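You operate a simulated robot arm through the tools that you are given. There is no shell and no other tool. Be economical: measure what you need, move in short steps, check, and stop when the job is done.

You run a simulated robot arm. Do the job below in one go: nothing can be reset, and whatever is moved stays where it is left.

## Task
Turn the pitch knob to 70 mm.

Only the result counts: the job must be done as asked and must still hold three seconds after the hand-in. Knocking over, shifting, dropping, spilling or breaking anything else fails it.

## Robot
A 6-joint arm with a two-finger parallel gripper, fixed in place. Base frame: the origin is at the foot of the arm, x ahead of it, y to its left, z up; the work surface is at about z = 889. Readings come in mm, degrees, newtons and seconds.
With the tool pointing down near the work surface it reaches from about 240 to 660 mm from the base axis. Its first joint turns from -66.0 to 66.0 degrees. Payload 2.9 kg.
Tool frame: the origin (TCP) lies between the finger pads and is the grasp point; the fingertips stand 30 mm ahead of it; z points along the fingers, y is the line along which they close. Largest opening 110 mm; finger width 20, thickness 10; the body of the gripper, 48 by 112 mm, starts 55 mm behind the TCP.
Orientation is that of the tool frame in the base frame, as a unit quaternion [w, x, y, z]. With the fingers straight down and closing along the base's y, the tool's x points along the base's -x, its y along +y and its z along -z.

## Interface
- The arm moves only by the tool send_rows. Its argument "targets" is one flat list of numbers, 6 for each row, row after row: the shift along the base's x, y, z in units of 400 mm (1.0 is 400 mm), then the turn, a rotation vector about the base's x, y, z in units of 120 degrees (1.0 is 120 degrees). In form: [x, y, z, wx, wy, wz, x, y, z, wx, wy, wz, ...]. A call has 1 to 10 rows; each row is the pose to reach, as a shift and turn from the pose commanded when the call began. "fingers" is the gripper command, from -1 (fully open) to 1 (shut), values between in proportion, set as the call begins (left out, the last holds). A call with a number of a shift or a turn outside -1 to 1 is refused whole. A row lasts 0.2 s, in which the tool goes at most 50 mm and 8.6 degrees; a call with a longer step from one row to the next is refused whole, and so is a gripper value outside its range. Where a pose cannot be reached the arm comes as near as it can. A force on the tool above 40 N (or 10 N above the force at the start of the call, whichever is more), or a blocked arm, ends the call early, and 0.2 s more pass. Each finger travels about 108 mm/s and halts on what it meets, pressing with about 38 N; the grip force reading is that of the motor and also rises with nothing between the fingers. The clock runs only during rows and for 0.2 s after the last one: add rows that repeat a pose to give the fingers time. The reply holds the time, the measured pose of the TCP, the force on the tool along the base axes, the opening and the grip force, in the units named above and with some noise, and new pictures: "show" is both (left out), scene, wrist or none.
- Cameras (640 x 400 px; columns grow to the right, rows downward): "scene" is fixed at [73.7, 426.4, 1391.7]; the picture's right is [-0.82, -0.57, 0.00], its down [-0.28, 0.41, -0.87] and it looks along [0.50, -0.71, -0.50] (base axes); focal length 330 px, centre (320, 200). "wrist" rides on the gripper at [72, 17, -103] in the tool frame; the picture's right is [-0.23, 0.97, 0.00], its down [-0.76, -0.18, -0.62] and it looks along [-0.61, -0.14, 0.78] (tool axes); focal length 222 px, centre (320, 200).
- pixel_to_xyz(camera, pixels): for up to 12 pixels [column, row] of the newest picture of that camera ("zoom" is the newest enlarged one), the place [x, y, z] in the base frame of the surface seen there, good to about 3 mm. The clock stands still meanwhile.
- inspect(camera, box): a new picture of the part [left, top, right, bottom] of that camera's present view, enlarged. The clock stands still meanwhile.
- close_job(): hands the job in; it is judged then, once.

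Keep the steps short. Do not move on a guess: measure, check each grasp and each placing, and mend mistakes. In all there are 60 turns and 200 pictures (those below and enlarged ones count). Leave the gripper open and the arm clear of the work at the hand-in unless told otherwise, and finish with a single line.

The tools are called after ">>>" as name(argument=value, ...) on one line, values as JSON. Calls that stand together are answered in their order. send_rows: Moves the arm, as the interface text tells. Its arguments: {"type":"object","properties":{"targets":{"type":"array","items":{"type":"number"}},"fingers":{"type":"number"},"show":{"type":"string","enum":["both","scene","wrist","none"]}},"required":["targets"]} The other tools are called the same way: pixel_to_xyz (camera, pixels) gives the place of the surface under pixels of a picture; inspect (camera, box) takes an enlarged picture of a part of a camera's view; close_job () hands the job in.

At the start:

```text
t: 0.0
position: [400.3, 122.9, 1206.0]
tcp_rot: [0.0, 0.001, 1.0, 0.001]
ft_force: [-0.7, 0.3, -0.3]
grip_width: 109.9
gripper_force: 0.0
```

scene: 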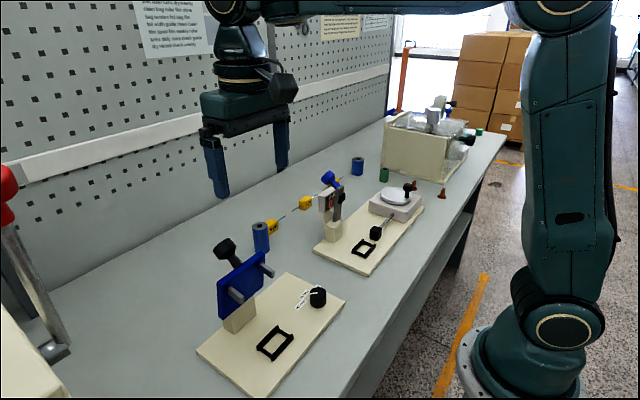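
wrist: 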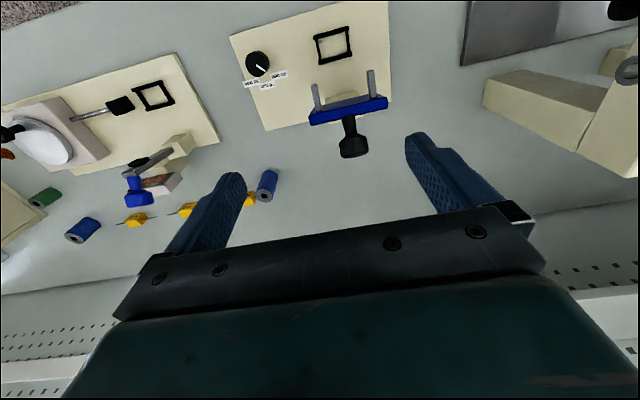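

I see a knob with labels at scene (318,297) and another at (376,232). I'll enlarge both to read the labels.

>>> inspect(camera="scene", box=[270, 270, 350, 320])

>>> inspect(camera="wrist", box=[220, 30, 316, 90])

>>> inspect(camera="scene", box=[310, 170, 438, 250])

```text
8.00 times, centred on (310, 295) of scene
```

zoom: 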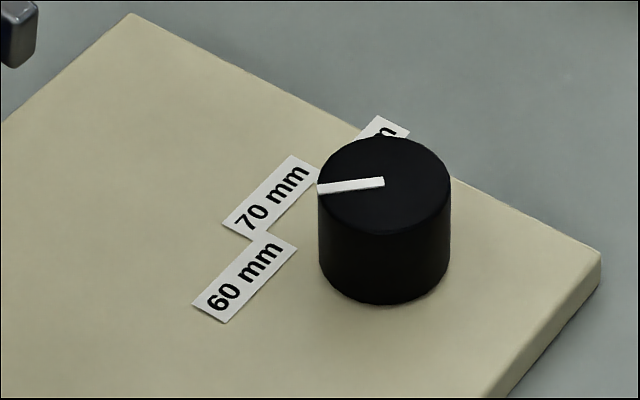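

```text
6.67 times, centred on (268, 60) of wrist
```

zoom: 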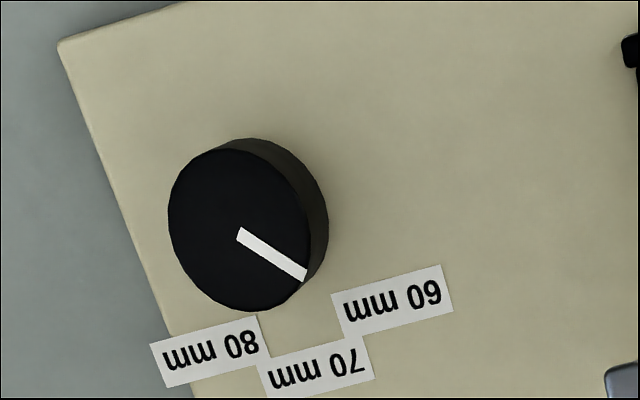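

```text
5.00 times, centred on (374, 210) of scene
```

zoom: 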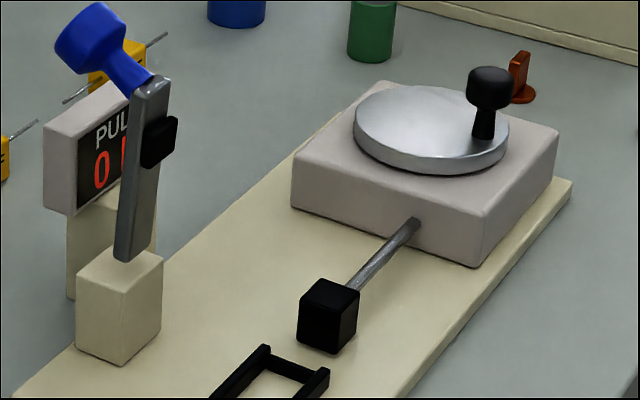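

The white line points towards 60 mm now. Next I measure the knob, its line and the labels in both pictures.

>>> pixel_to_xyz(camera="wrist", pixels=[[256, 65], [265, 71], [278.8, 75.5], [267.5, 85.2], [250.8, 82.7], [246, 62], [254, 76], [262, 54], [333, 45], [348, 100], [315, 95], [371, 80]])

>>> pixel_to_xyz(camera="scene", pixels=[[318, 293], [310.5, 293.5], [318, 287.8], [325.5, 293], [318, 298], [303.7, 294.6], [300.5, 304.6], [318, 303], [340, 302], [236, 294], [265, 258], [224, 250]])

>>> inspect(camera="scene", box=[190, 220, 350, 320])

```text
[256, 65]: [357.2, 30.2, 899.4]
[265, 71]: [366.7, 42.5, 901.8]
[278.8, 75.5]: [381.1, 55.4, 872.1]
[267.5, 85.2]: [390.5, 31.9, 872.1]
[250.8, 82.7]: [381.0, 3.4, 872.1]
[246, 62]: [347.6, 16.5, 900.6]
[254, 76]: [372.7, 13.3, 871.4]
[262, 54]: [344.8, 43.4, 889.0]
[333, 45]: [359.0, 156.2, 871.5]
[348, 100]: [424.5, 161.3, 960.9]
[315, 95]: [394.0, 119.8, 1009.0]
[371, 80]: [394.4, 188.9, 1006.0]
```

```text
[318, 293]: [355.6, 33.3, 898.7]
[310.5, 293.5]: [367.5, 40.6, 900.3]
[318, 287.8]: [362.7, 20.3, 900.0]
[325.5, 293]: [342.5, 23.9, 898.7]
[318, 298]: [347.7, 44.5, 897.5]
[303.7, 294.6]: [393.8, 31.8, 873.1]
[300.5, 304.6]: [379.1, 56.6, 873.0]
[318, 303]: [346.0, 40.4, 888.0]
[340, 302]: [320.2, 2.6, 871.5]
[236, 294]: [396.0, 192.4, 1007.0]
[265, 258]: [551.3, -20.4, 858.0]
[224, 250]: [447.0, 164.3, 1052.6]
```

```text
4.00 times, centred on (270, 270) of scene
```

zoom: 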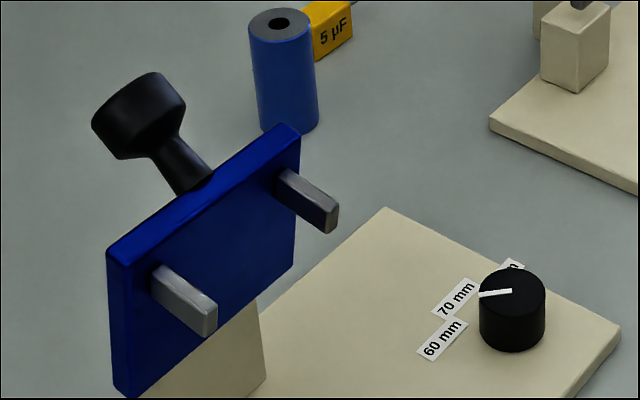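

Knob centre is about (355.5, 32), top z≈900, board z≈872. From the centre, the 60 label lies at about 45°, 70 at about 0° and 80 at about −48°. The line is at roughly 47°. I'll move above the knob, turn the tool +22° beforehand, come down to z=1000 and look again.

>>> send_rows(targets=[-0.037, -0.076, 0, 0, 0, 0.061, -0.074, -0.152, 0, 0, 0, 0.122, -0.112, -0.227, 0, 0, 0, 0.183, -0.112, -0.227, -0.11, 0, 0, 0.183, -0.112, -0.227, -0.22, 0, 0, 0.183, -0.112, -0.227, -0.33, 0, 0, 0.183, -0.112, -0.227, -0.44, 0, 0, 0.183, -0.112, -0.227, -0.515, 0, 0, 0.183, -0.112, -0.227, -0.515, 0, 0, 0.183], fingers=-1)

```text
t: 2.0
position: [355.3, 33.9, 1000.0]
tcp_rot: [0.0, -0.19, 0.982, 0.0]
ft_force: [0.7, 0.2, -0.9]
grip_width: 110.0
gripper_force: 0.1
```

scene: 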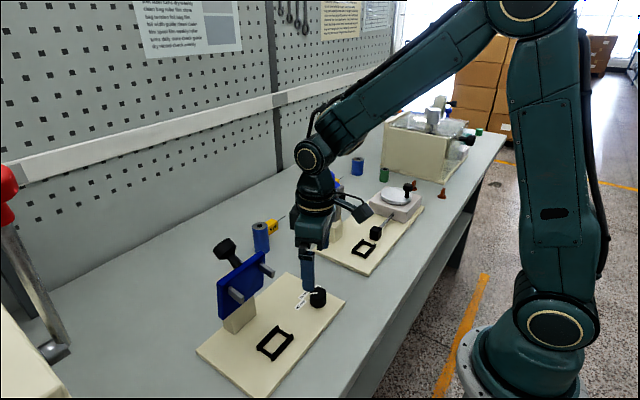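
wrist: 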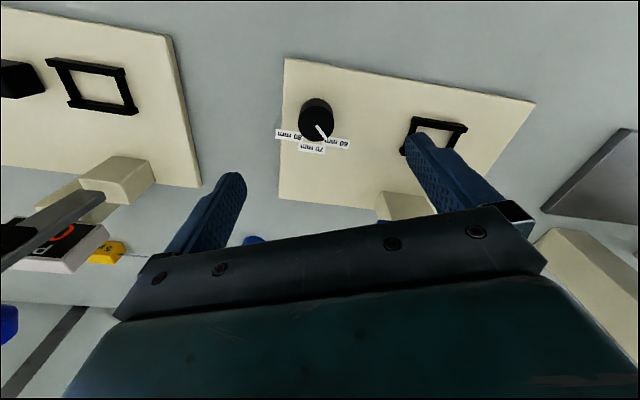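

The tool is above the knob at the planned +22° turn. I'll enlarge the wrist view around the knob (316,120) for a better reading.

>>> inspect(camera="wrist", box=[268, 90, 364, 150])

```text
6.67 times, centred on (316, 120) of wrist
```

zoom: 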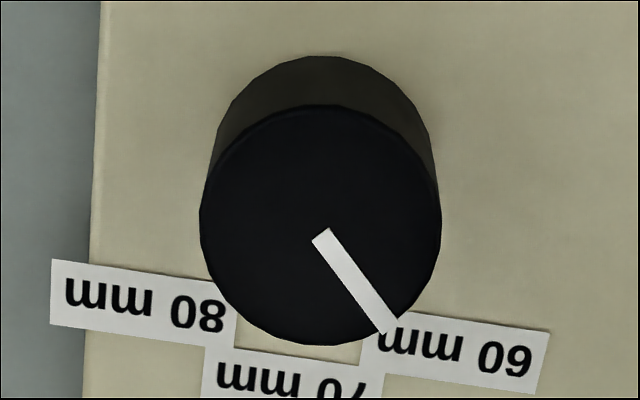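

>>> pixel_to_xyz(camera="zoom", pixels=[[321, 115], [321, 335], [206, 222], [434, 222], [321, 225], [322, 237], [388, 325], [143, 305], [457, 350], [296, 393], [96, 100], [85, 390]])

>>> pixel_to_xyz(camera="wrist", pixels=[[300, 147.3], [323.5, 151.5], [312, 148], [278.5, 134], [300.5, 137.5], [348.5, 141], [330, 138.5]])

>>> inspect(camera="wrist", box=[268, 105, 364, 165])

```text
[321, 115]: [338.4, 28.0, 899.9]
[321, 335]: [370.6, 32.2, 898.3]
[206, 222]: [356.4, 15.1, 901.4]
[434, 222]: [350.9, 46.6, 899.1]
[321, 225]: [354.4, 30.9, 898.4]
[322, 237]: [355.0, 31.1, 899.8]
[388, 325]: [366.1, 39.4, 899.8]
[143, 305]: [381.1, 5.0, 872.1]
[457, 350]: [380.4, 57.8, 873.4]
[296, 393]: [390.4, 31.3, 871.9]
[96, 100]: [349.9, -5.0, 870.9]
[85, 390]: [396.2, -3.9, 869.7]
```

```text
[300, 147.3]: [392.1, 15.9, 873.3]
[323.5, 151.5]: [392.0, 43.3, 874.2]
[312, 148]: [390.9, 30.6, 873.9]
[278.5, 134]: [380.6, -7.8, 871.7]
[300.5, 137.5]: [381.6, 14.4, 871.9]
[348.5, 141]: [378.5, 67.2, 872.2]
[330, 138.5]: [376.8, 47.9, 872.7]
```

```text
6.67 times, centred on (316, 135) of wrist
```

zoom: 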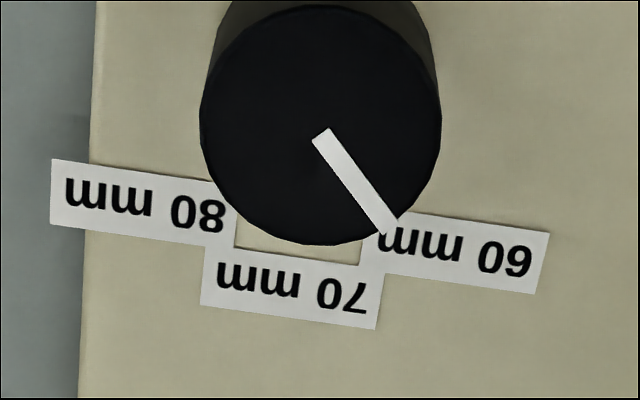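

Refined: centre (354.7, 31.0), radius ≈16, line at about 37°, and 70 mm at about 0°. I'll go straight down to TCP z≈908 (tips ≈878, above the board at 872) with open fingers.

>>> send_rows(targets=[-0.002, -0.003, -0.1, 0, 0, 0, -0.002, -0.003, -0.18, 0, 0, 0, -0.002, -0.003, -0.23, 0, 0, 0, -0.002, -0.003, -0.23, 0, 0, 0])

```text
t: 3.0
position: [354.4, 32.2, 906.9]
tcp_rot: [0.0, -0.19, 0.982, -0.001]
ft_force: [-0.2, -0.5, 0.5]
grip_width: 110.0
gripper_force: 0.0
```

scene: 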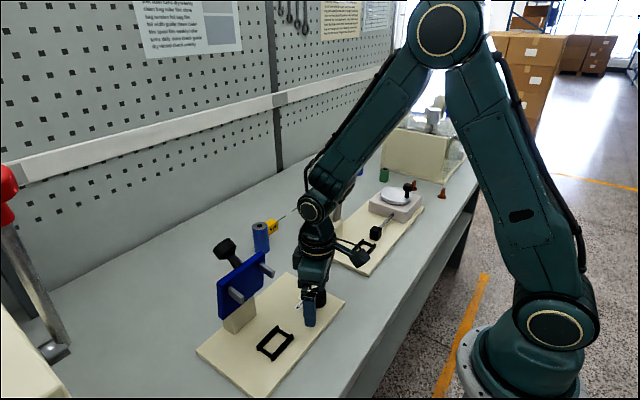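
wrist: 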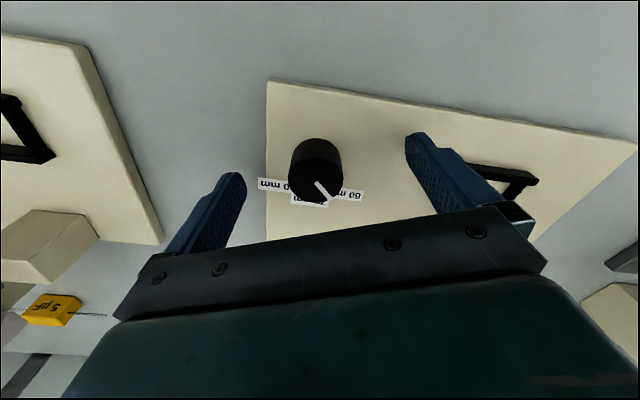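

The knob (316,170) sits between the fingertips with no contact force. I close the fingers on it.

>>> send_rows(targets=[0, 0, 0, 0, 0, 0, 0, 0, 0, 0, 0, 0, 0, 0, 0, 0, 0, 0, 0, 0, 0, 0, 0, 0], fingers=1)

```text
t: 4.0
position: [355.3, 29.7, 907.0]
tcp_rot: [0.001, -0.188, 0.982, -0.002]
ft_force: [9.2, -24.1, -9.4]
grip_width: 33.3
gripper_force: 44.8
```

scene: 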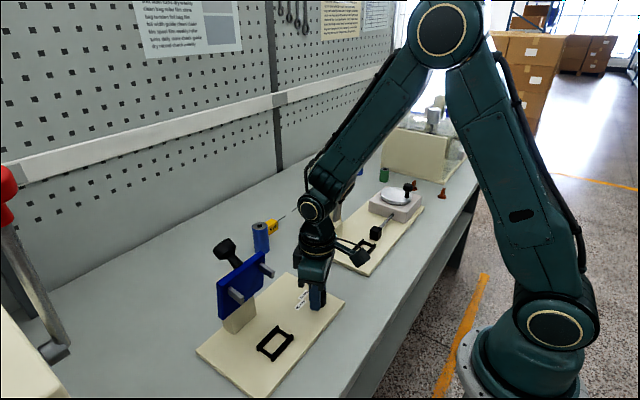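
wrist: 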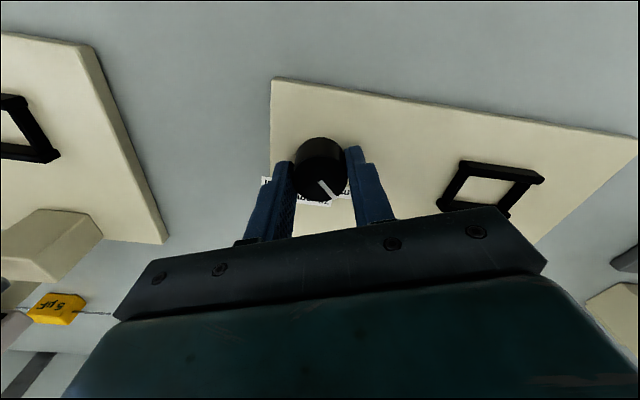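

Gripped at 33.3 mm, but there's a side load of ~25 N along the closing line, so the tool is off-centre. I shift ~1.5 mm along that line to ease it before turning.

>>> send_rows(targets=[0.0015, -0.0038, 0, 0, 0, 0, 0.0015, -0.0038, 0, 0, 0, 0], show="none")

```text
t: 4.6
position: [355.6, 29.4, 908.2]
tcp_rot: [-0.001, -0.19, 0.982, -0.001]
ft_force: [5.2, -16.6, -7.4]
grip_width: 33.4
gripper_force: 44.8
```

The force fell to ~17 N; another ~2.5 mm the same way.

>>> send_rows(targets=[0.0023, -0.006, 0, 0, 0, 0, 0.0023, -0.006, 0, 0, 0, 0], show="none")

```text
t: 5.2
position: [356.4, 30.3, 908.2]
tcp_rot: [-0.001, -0.191, 0.981, 0.001]
ft_force: [-4.6, 5.7, 0.4]
grip_width: 33.3
gripper_force: 44.7
```

The load is nearly gone. Turn half way first: −18°.

>>> send_rows(targets=[0, 0, 0, 0, 0, -0.05, 0, 0, 0, 0, 0, -0.1, 0, 0, 0, 0, 0, -0.15, 0, 0, 0, 0, 0, -0.15], show="wrist")

>>> inspect(camera="wrist", box=[272, 140, 368, 200])

```text
t: 6.2
position: [356.0, 29.9, 906.9]
tcp_rot: [-0.002, -0.035, 0.999, 0.001]
ft_force: [-11.6, 18.8, -1.0]
grip_width: 33.3
gripper_force: 44.3
```

wrist: 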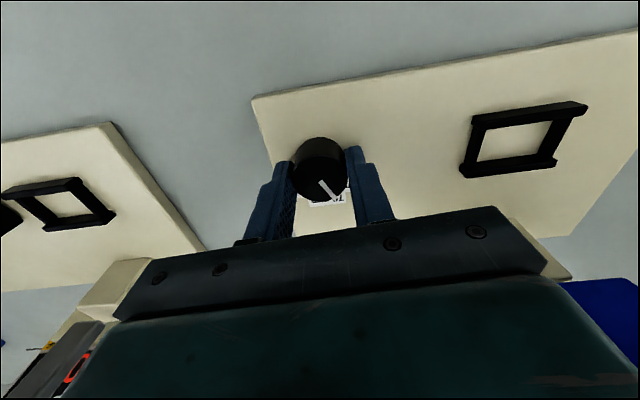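

```text
6.67 times, centred on (320, 170) of wrist
```

zoom: 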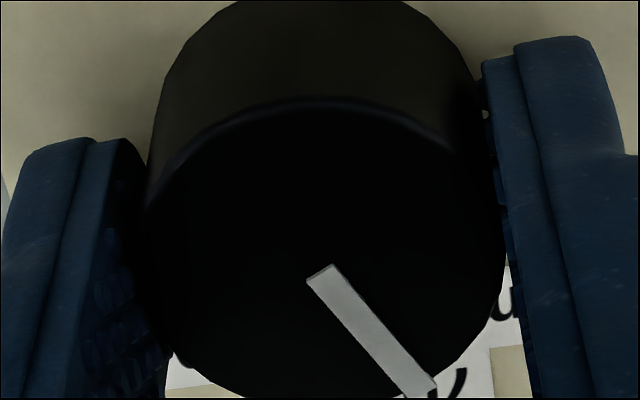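

The knob turns with the gripper. The side load rose to 22 N, so I shift slightly back (y +2.5, x −1.5) while turning on −12° first.

>>> send_rows(targets=[-0.003, 0.005, 0, 0, 0, 0, -0.003, 0.005, 0, 0, 0, -0.05, -0.003, 0.005, 0, 0, 0, -0.1, -0.003, 0.005, 0, 0, 0, -0.1], show="wrist")

>>> inspect(camera="wrist", box=[272, 150, 368, 210])

```text
t: 7.2
position: [355.7, 29.1, 908.5]
tcp_rot: [0.001, 0.072, 0.997, -0.001]
ft_force: [0.8, 0.7, -5.6]
grip_width: 33.5
gripper_force: 44.9
```

wrist: 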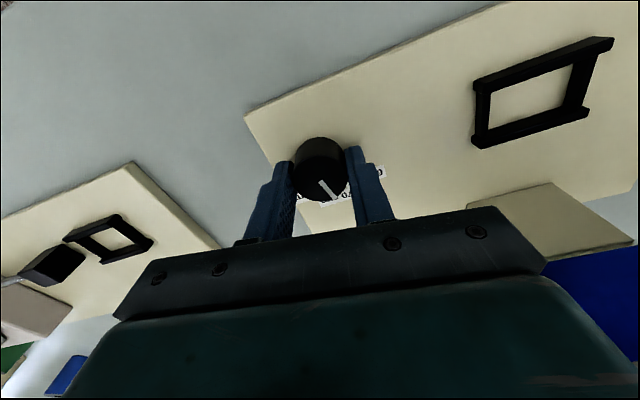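

```text
6.67 times, centred on (320, 180) of wrist
```

zoom: 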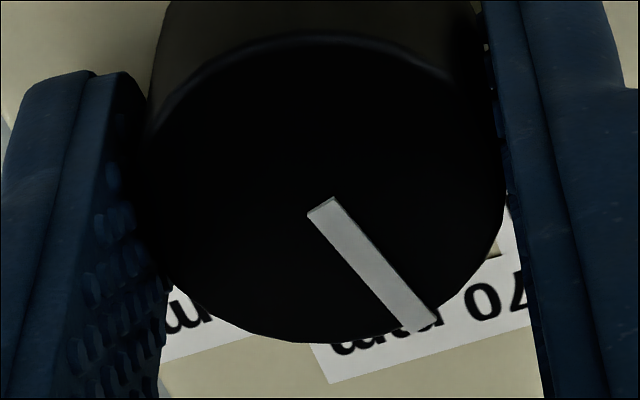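

The line now points close to the 70 mm label. I measure its direction.

>>> pixel_to_xyz(camera="zoom", pixels=[[323, 208], [345, 235], [370, 266], [395, 295], [424, 325], [470, 310], [425, 345]])

```text
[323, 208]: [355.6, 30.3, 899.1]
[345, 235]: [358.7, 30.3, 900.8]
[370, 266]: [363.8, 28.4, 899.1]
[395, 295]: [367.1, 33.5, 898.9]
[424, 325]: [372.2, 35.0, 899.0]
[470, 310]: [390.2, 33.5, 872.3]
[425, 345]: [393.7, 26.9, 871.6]
```

Computing from camera geometry (finer than the 3 mm readings): the line started at ≈45°, exactly 60 mm, 70 mm is at ≈0°, and the line is now at ≈14°. I turn another −14°.

>>> send_rows(targets=[0, 0, 0, 0, 0, -0.06, 0, 0, 0, 0, 0, -0.117, 0, 0, 0, 0, 0, -0.117], show="wrist")

>>> inspect(camera="wrist", box=[272, 150, 368, 210])

```text
t: 8.0
position: [354.0, 30.0, 907.7]
tcp_rot: [0.001, 0.193, 0.981, -0.001]
ft_force: [0.2, -3.0, -13.3]
grip_width: 33.5
gripper_force: 44.8
```

wrist: 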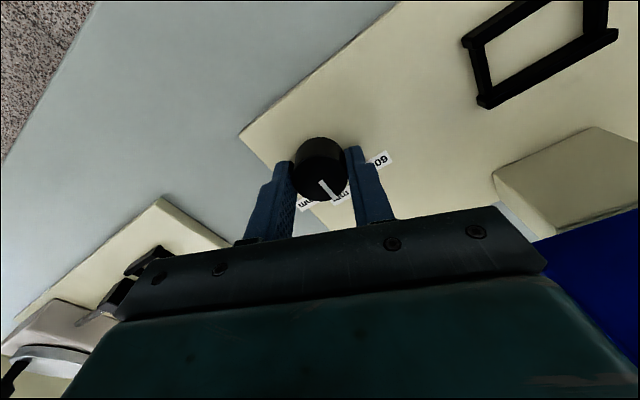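

```text
6.67 times, centred on (320, 180) of wrist
```

zoom: 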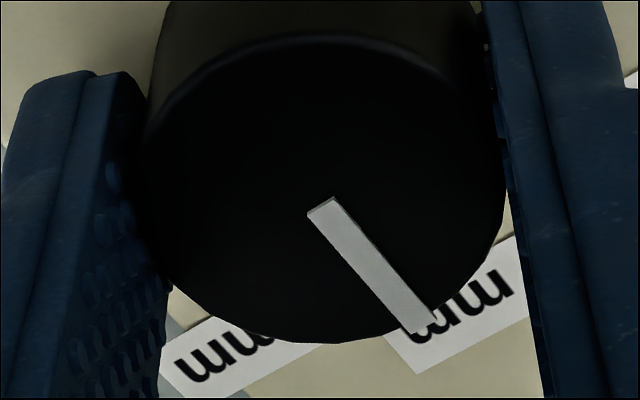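

The tool yaw is now −22° and the line held. I open the fingers in place.

>>> send_rows(targets=[0, 0, 0, 0, 0, 0, 0, 0, 0, 0, 0, 0, 0, 0, 0, 0, 0, 0], fingers=-1, show="none")

```text
t: 8.8
position: [354.5, 30.3, 907.8]
tcp_rot: [0.0, 0.192, 0.981, -0.001]
ft_force: [-0.2, -0.2, -0.1]
grip_width: 109.9
gripper_force: 0.0
```

Open and free of force. Now straight up 92 mm to check the line.

>>> send_rows(targets=[0, 0, 0.08, 0, 0, 0, 0, 0, 0.16, 0, 0, 0, 0, 0, 0.23, 0, 0, 0, 0, 0, 0.23, 0, 0, 0])

>>> inspect(camera="wrist", box=[268, 100, 364, 160])

>>> inspect(camera="scene", box=[270, 270, 350, 320])

```text
t: 9.8
position: [352.3, 29.8, 1000.9]
tcp_rot: [0.001, 0.192, 0.981, 0.0]
ft_force: [-0.6, -1.2, -0.6]
grip_width: 110.3
gripper_force: 0.0
```

scene: 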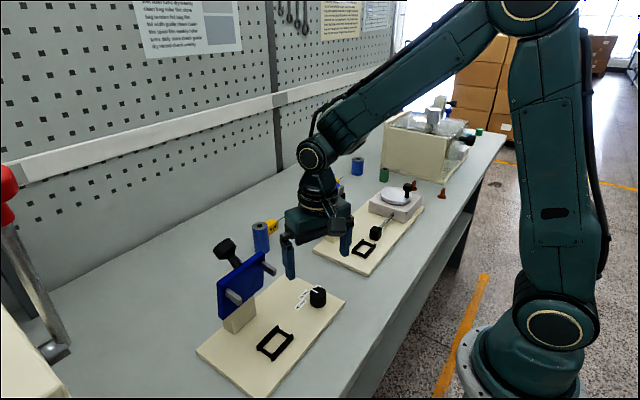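
wrist: 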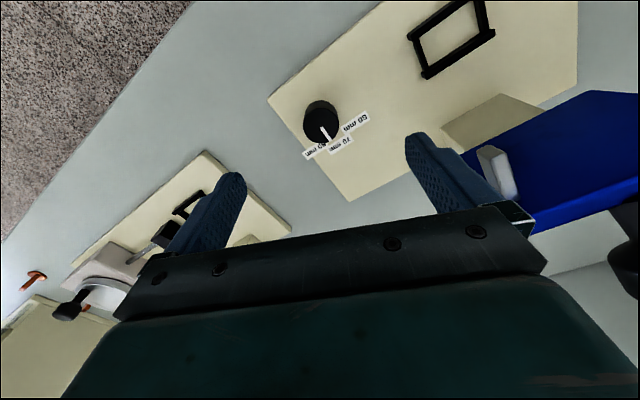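

```text
6.67 times, centred on (316, 130) of wrist
```

zoom: 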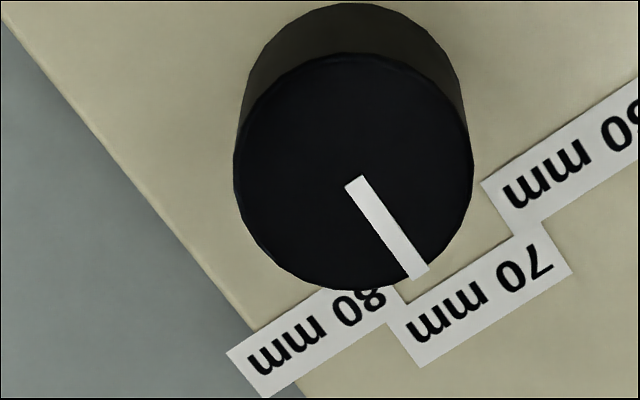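

```text
8.00 times, centred on (310, 295) of scene
```

zoom: 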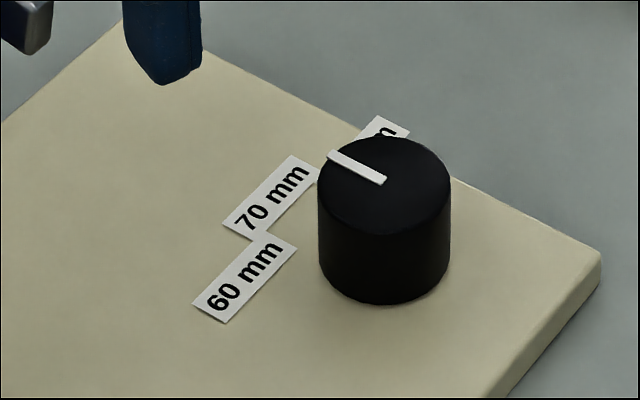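

Both views agree: the line is at 0–2.5° and the 70 mm label at ≈0.2°, so the line is on 70 mm. I back the open gripper up another 100 mm and check nothing changed.

>>> send_rows(targets=[0, 0, 0.1, 0, 0, 0, 0, 0, 0.2, 0, 0, 0, 0, 0, 0.25, 0, 0, 0, 0, 0, 0.25, 0, 0, 0], show="scene")

>>> inspect(camera="scene", box=[270, 270, 350, 320])

```text
t: 10.8
position: [356.0, 30.2, 1100.3]
tcp_rot: [0.0, 0.191, 0.982, 0.0]
ft_force: [-0.4, -0.2, 0.0]
grip_width: 110.0
gripper_force: 0.1
```

scene: 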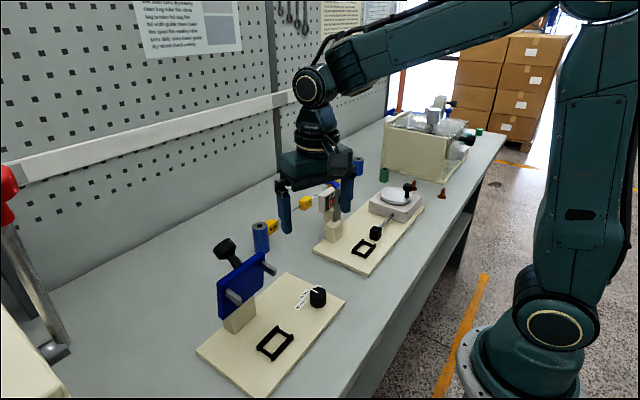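

```text
8.00 times, centred on (310, 295) of scene
```

zoom: 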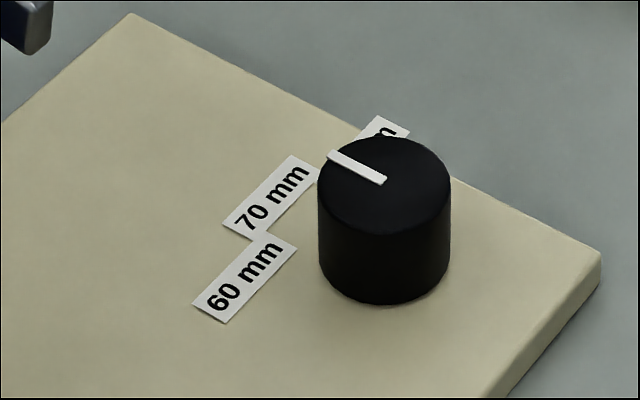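

The knob holds at 70 mm, nothing else has moved, and the arm is clear with the gripper open. I hand in.

>>> close_job()

```text
The job is handed in.
```

The pitch knob is turned from 60 mm to 70 mm, its line within about 2.5° of the label; the gripper is open and the arm clear of the work.
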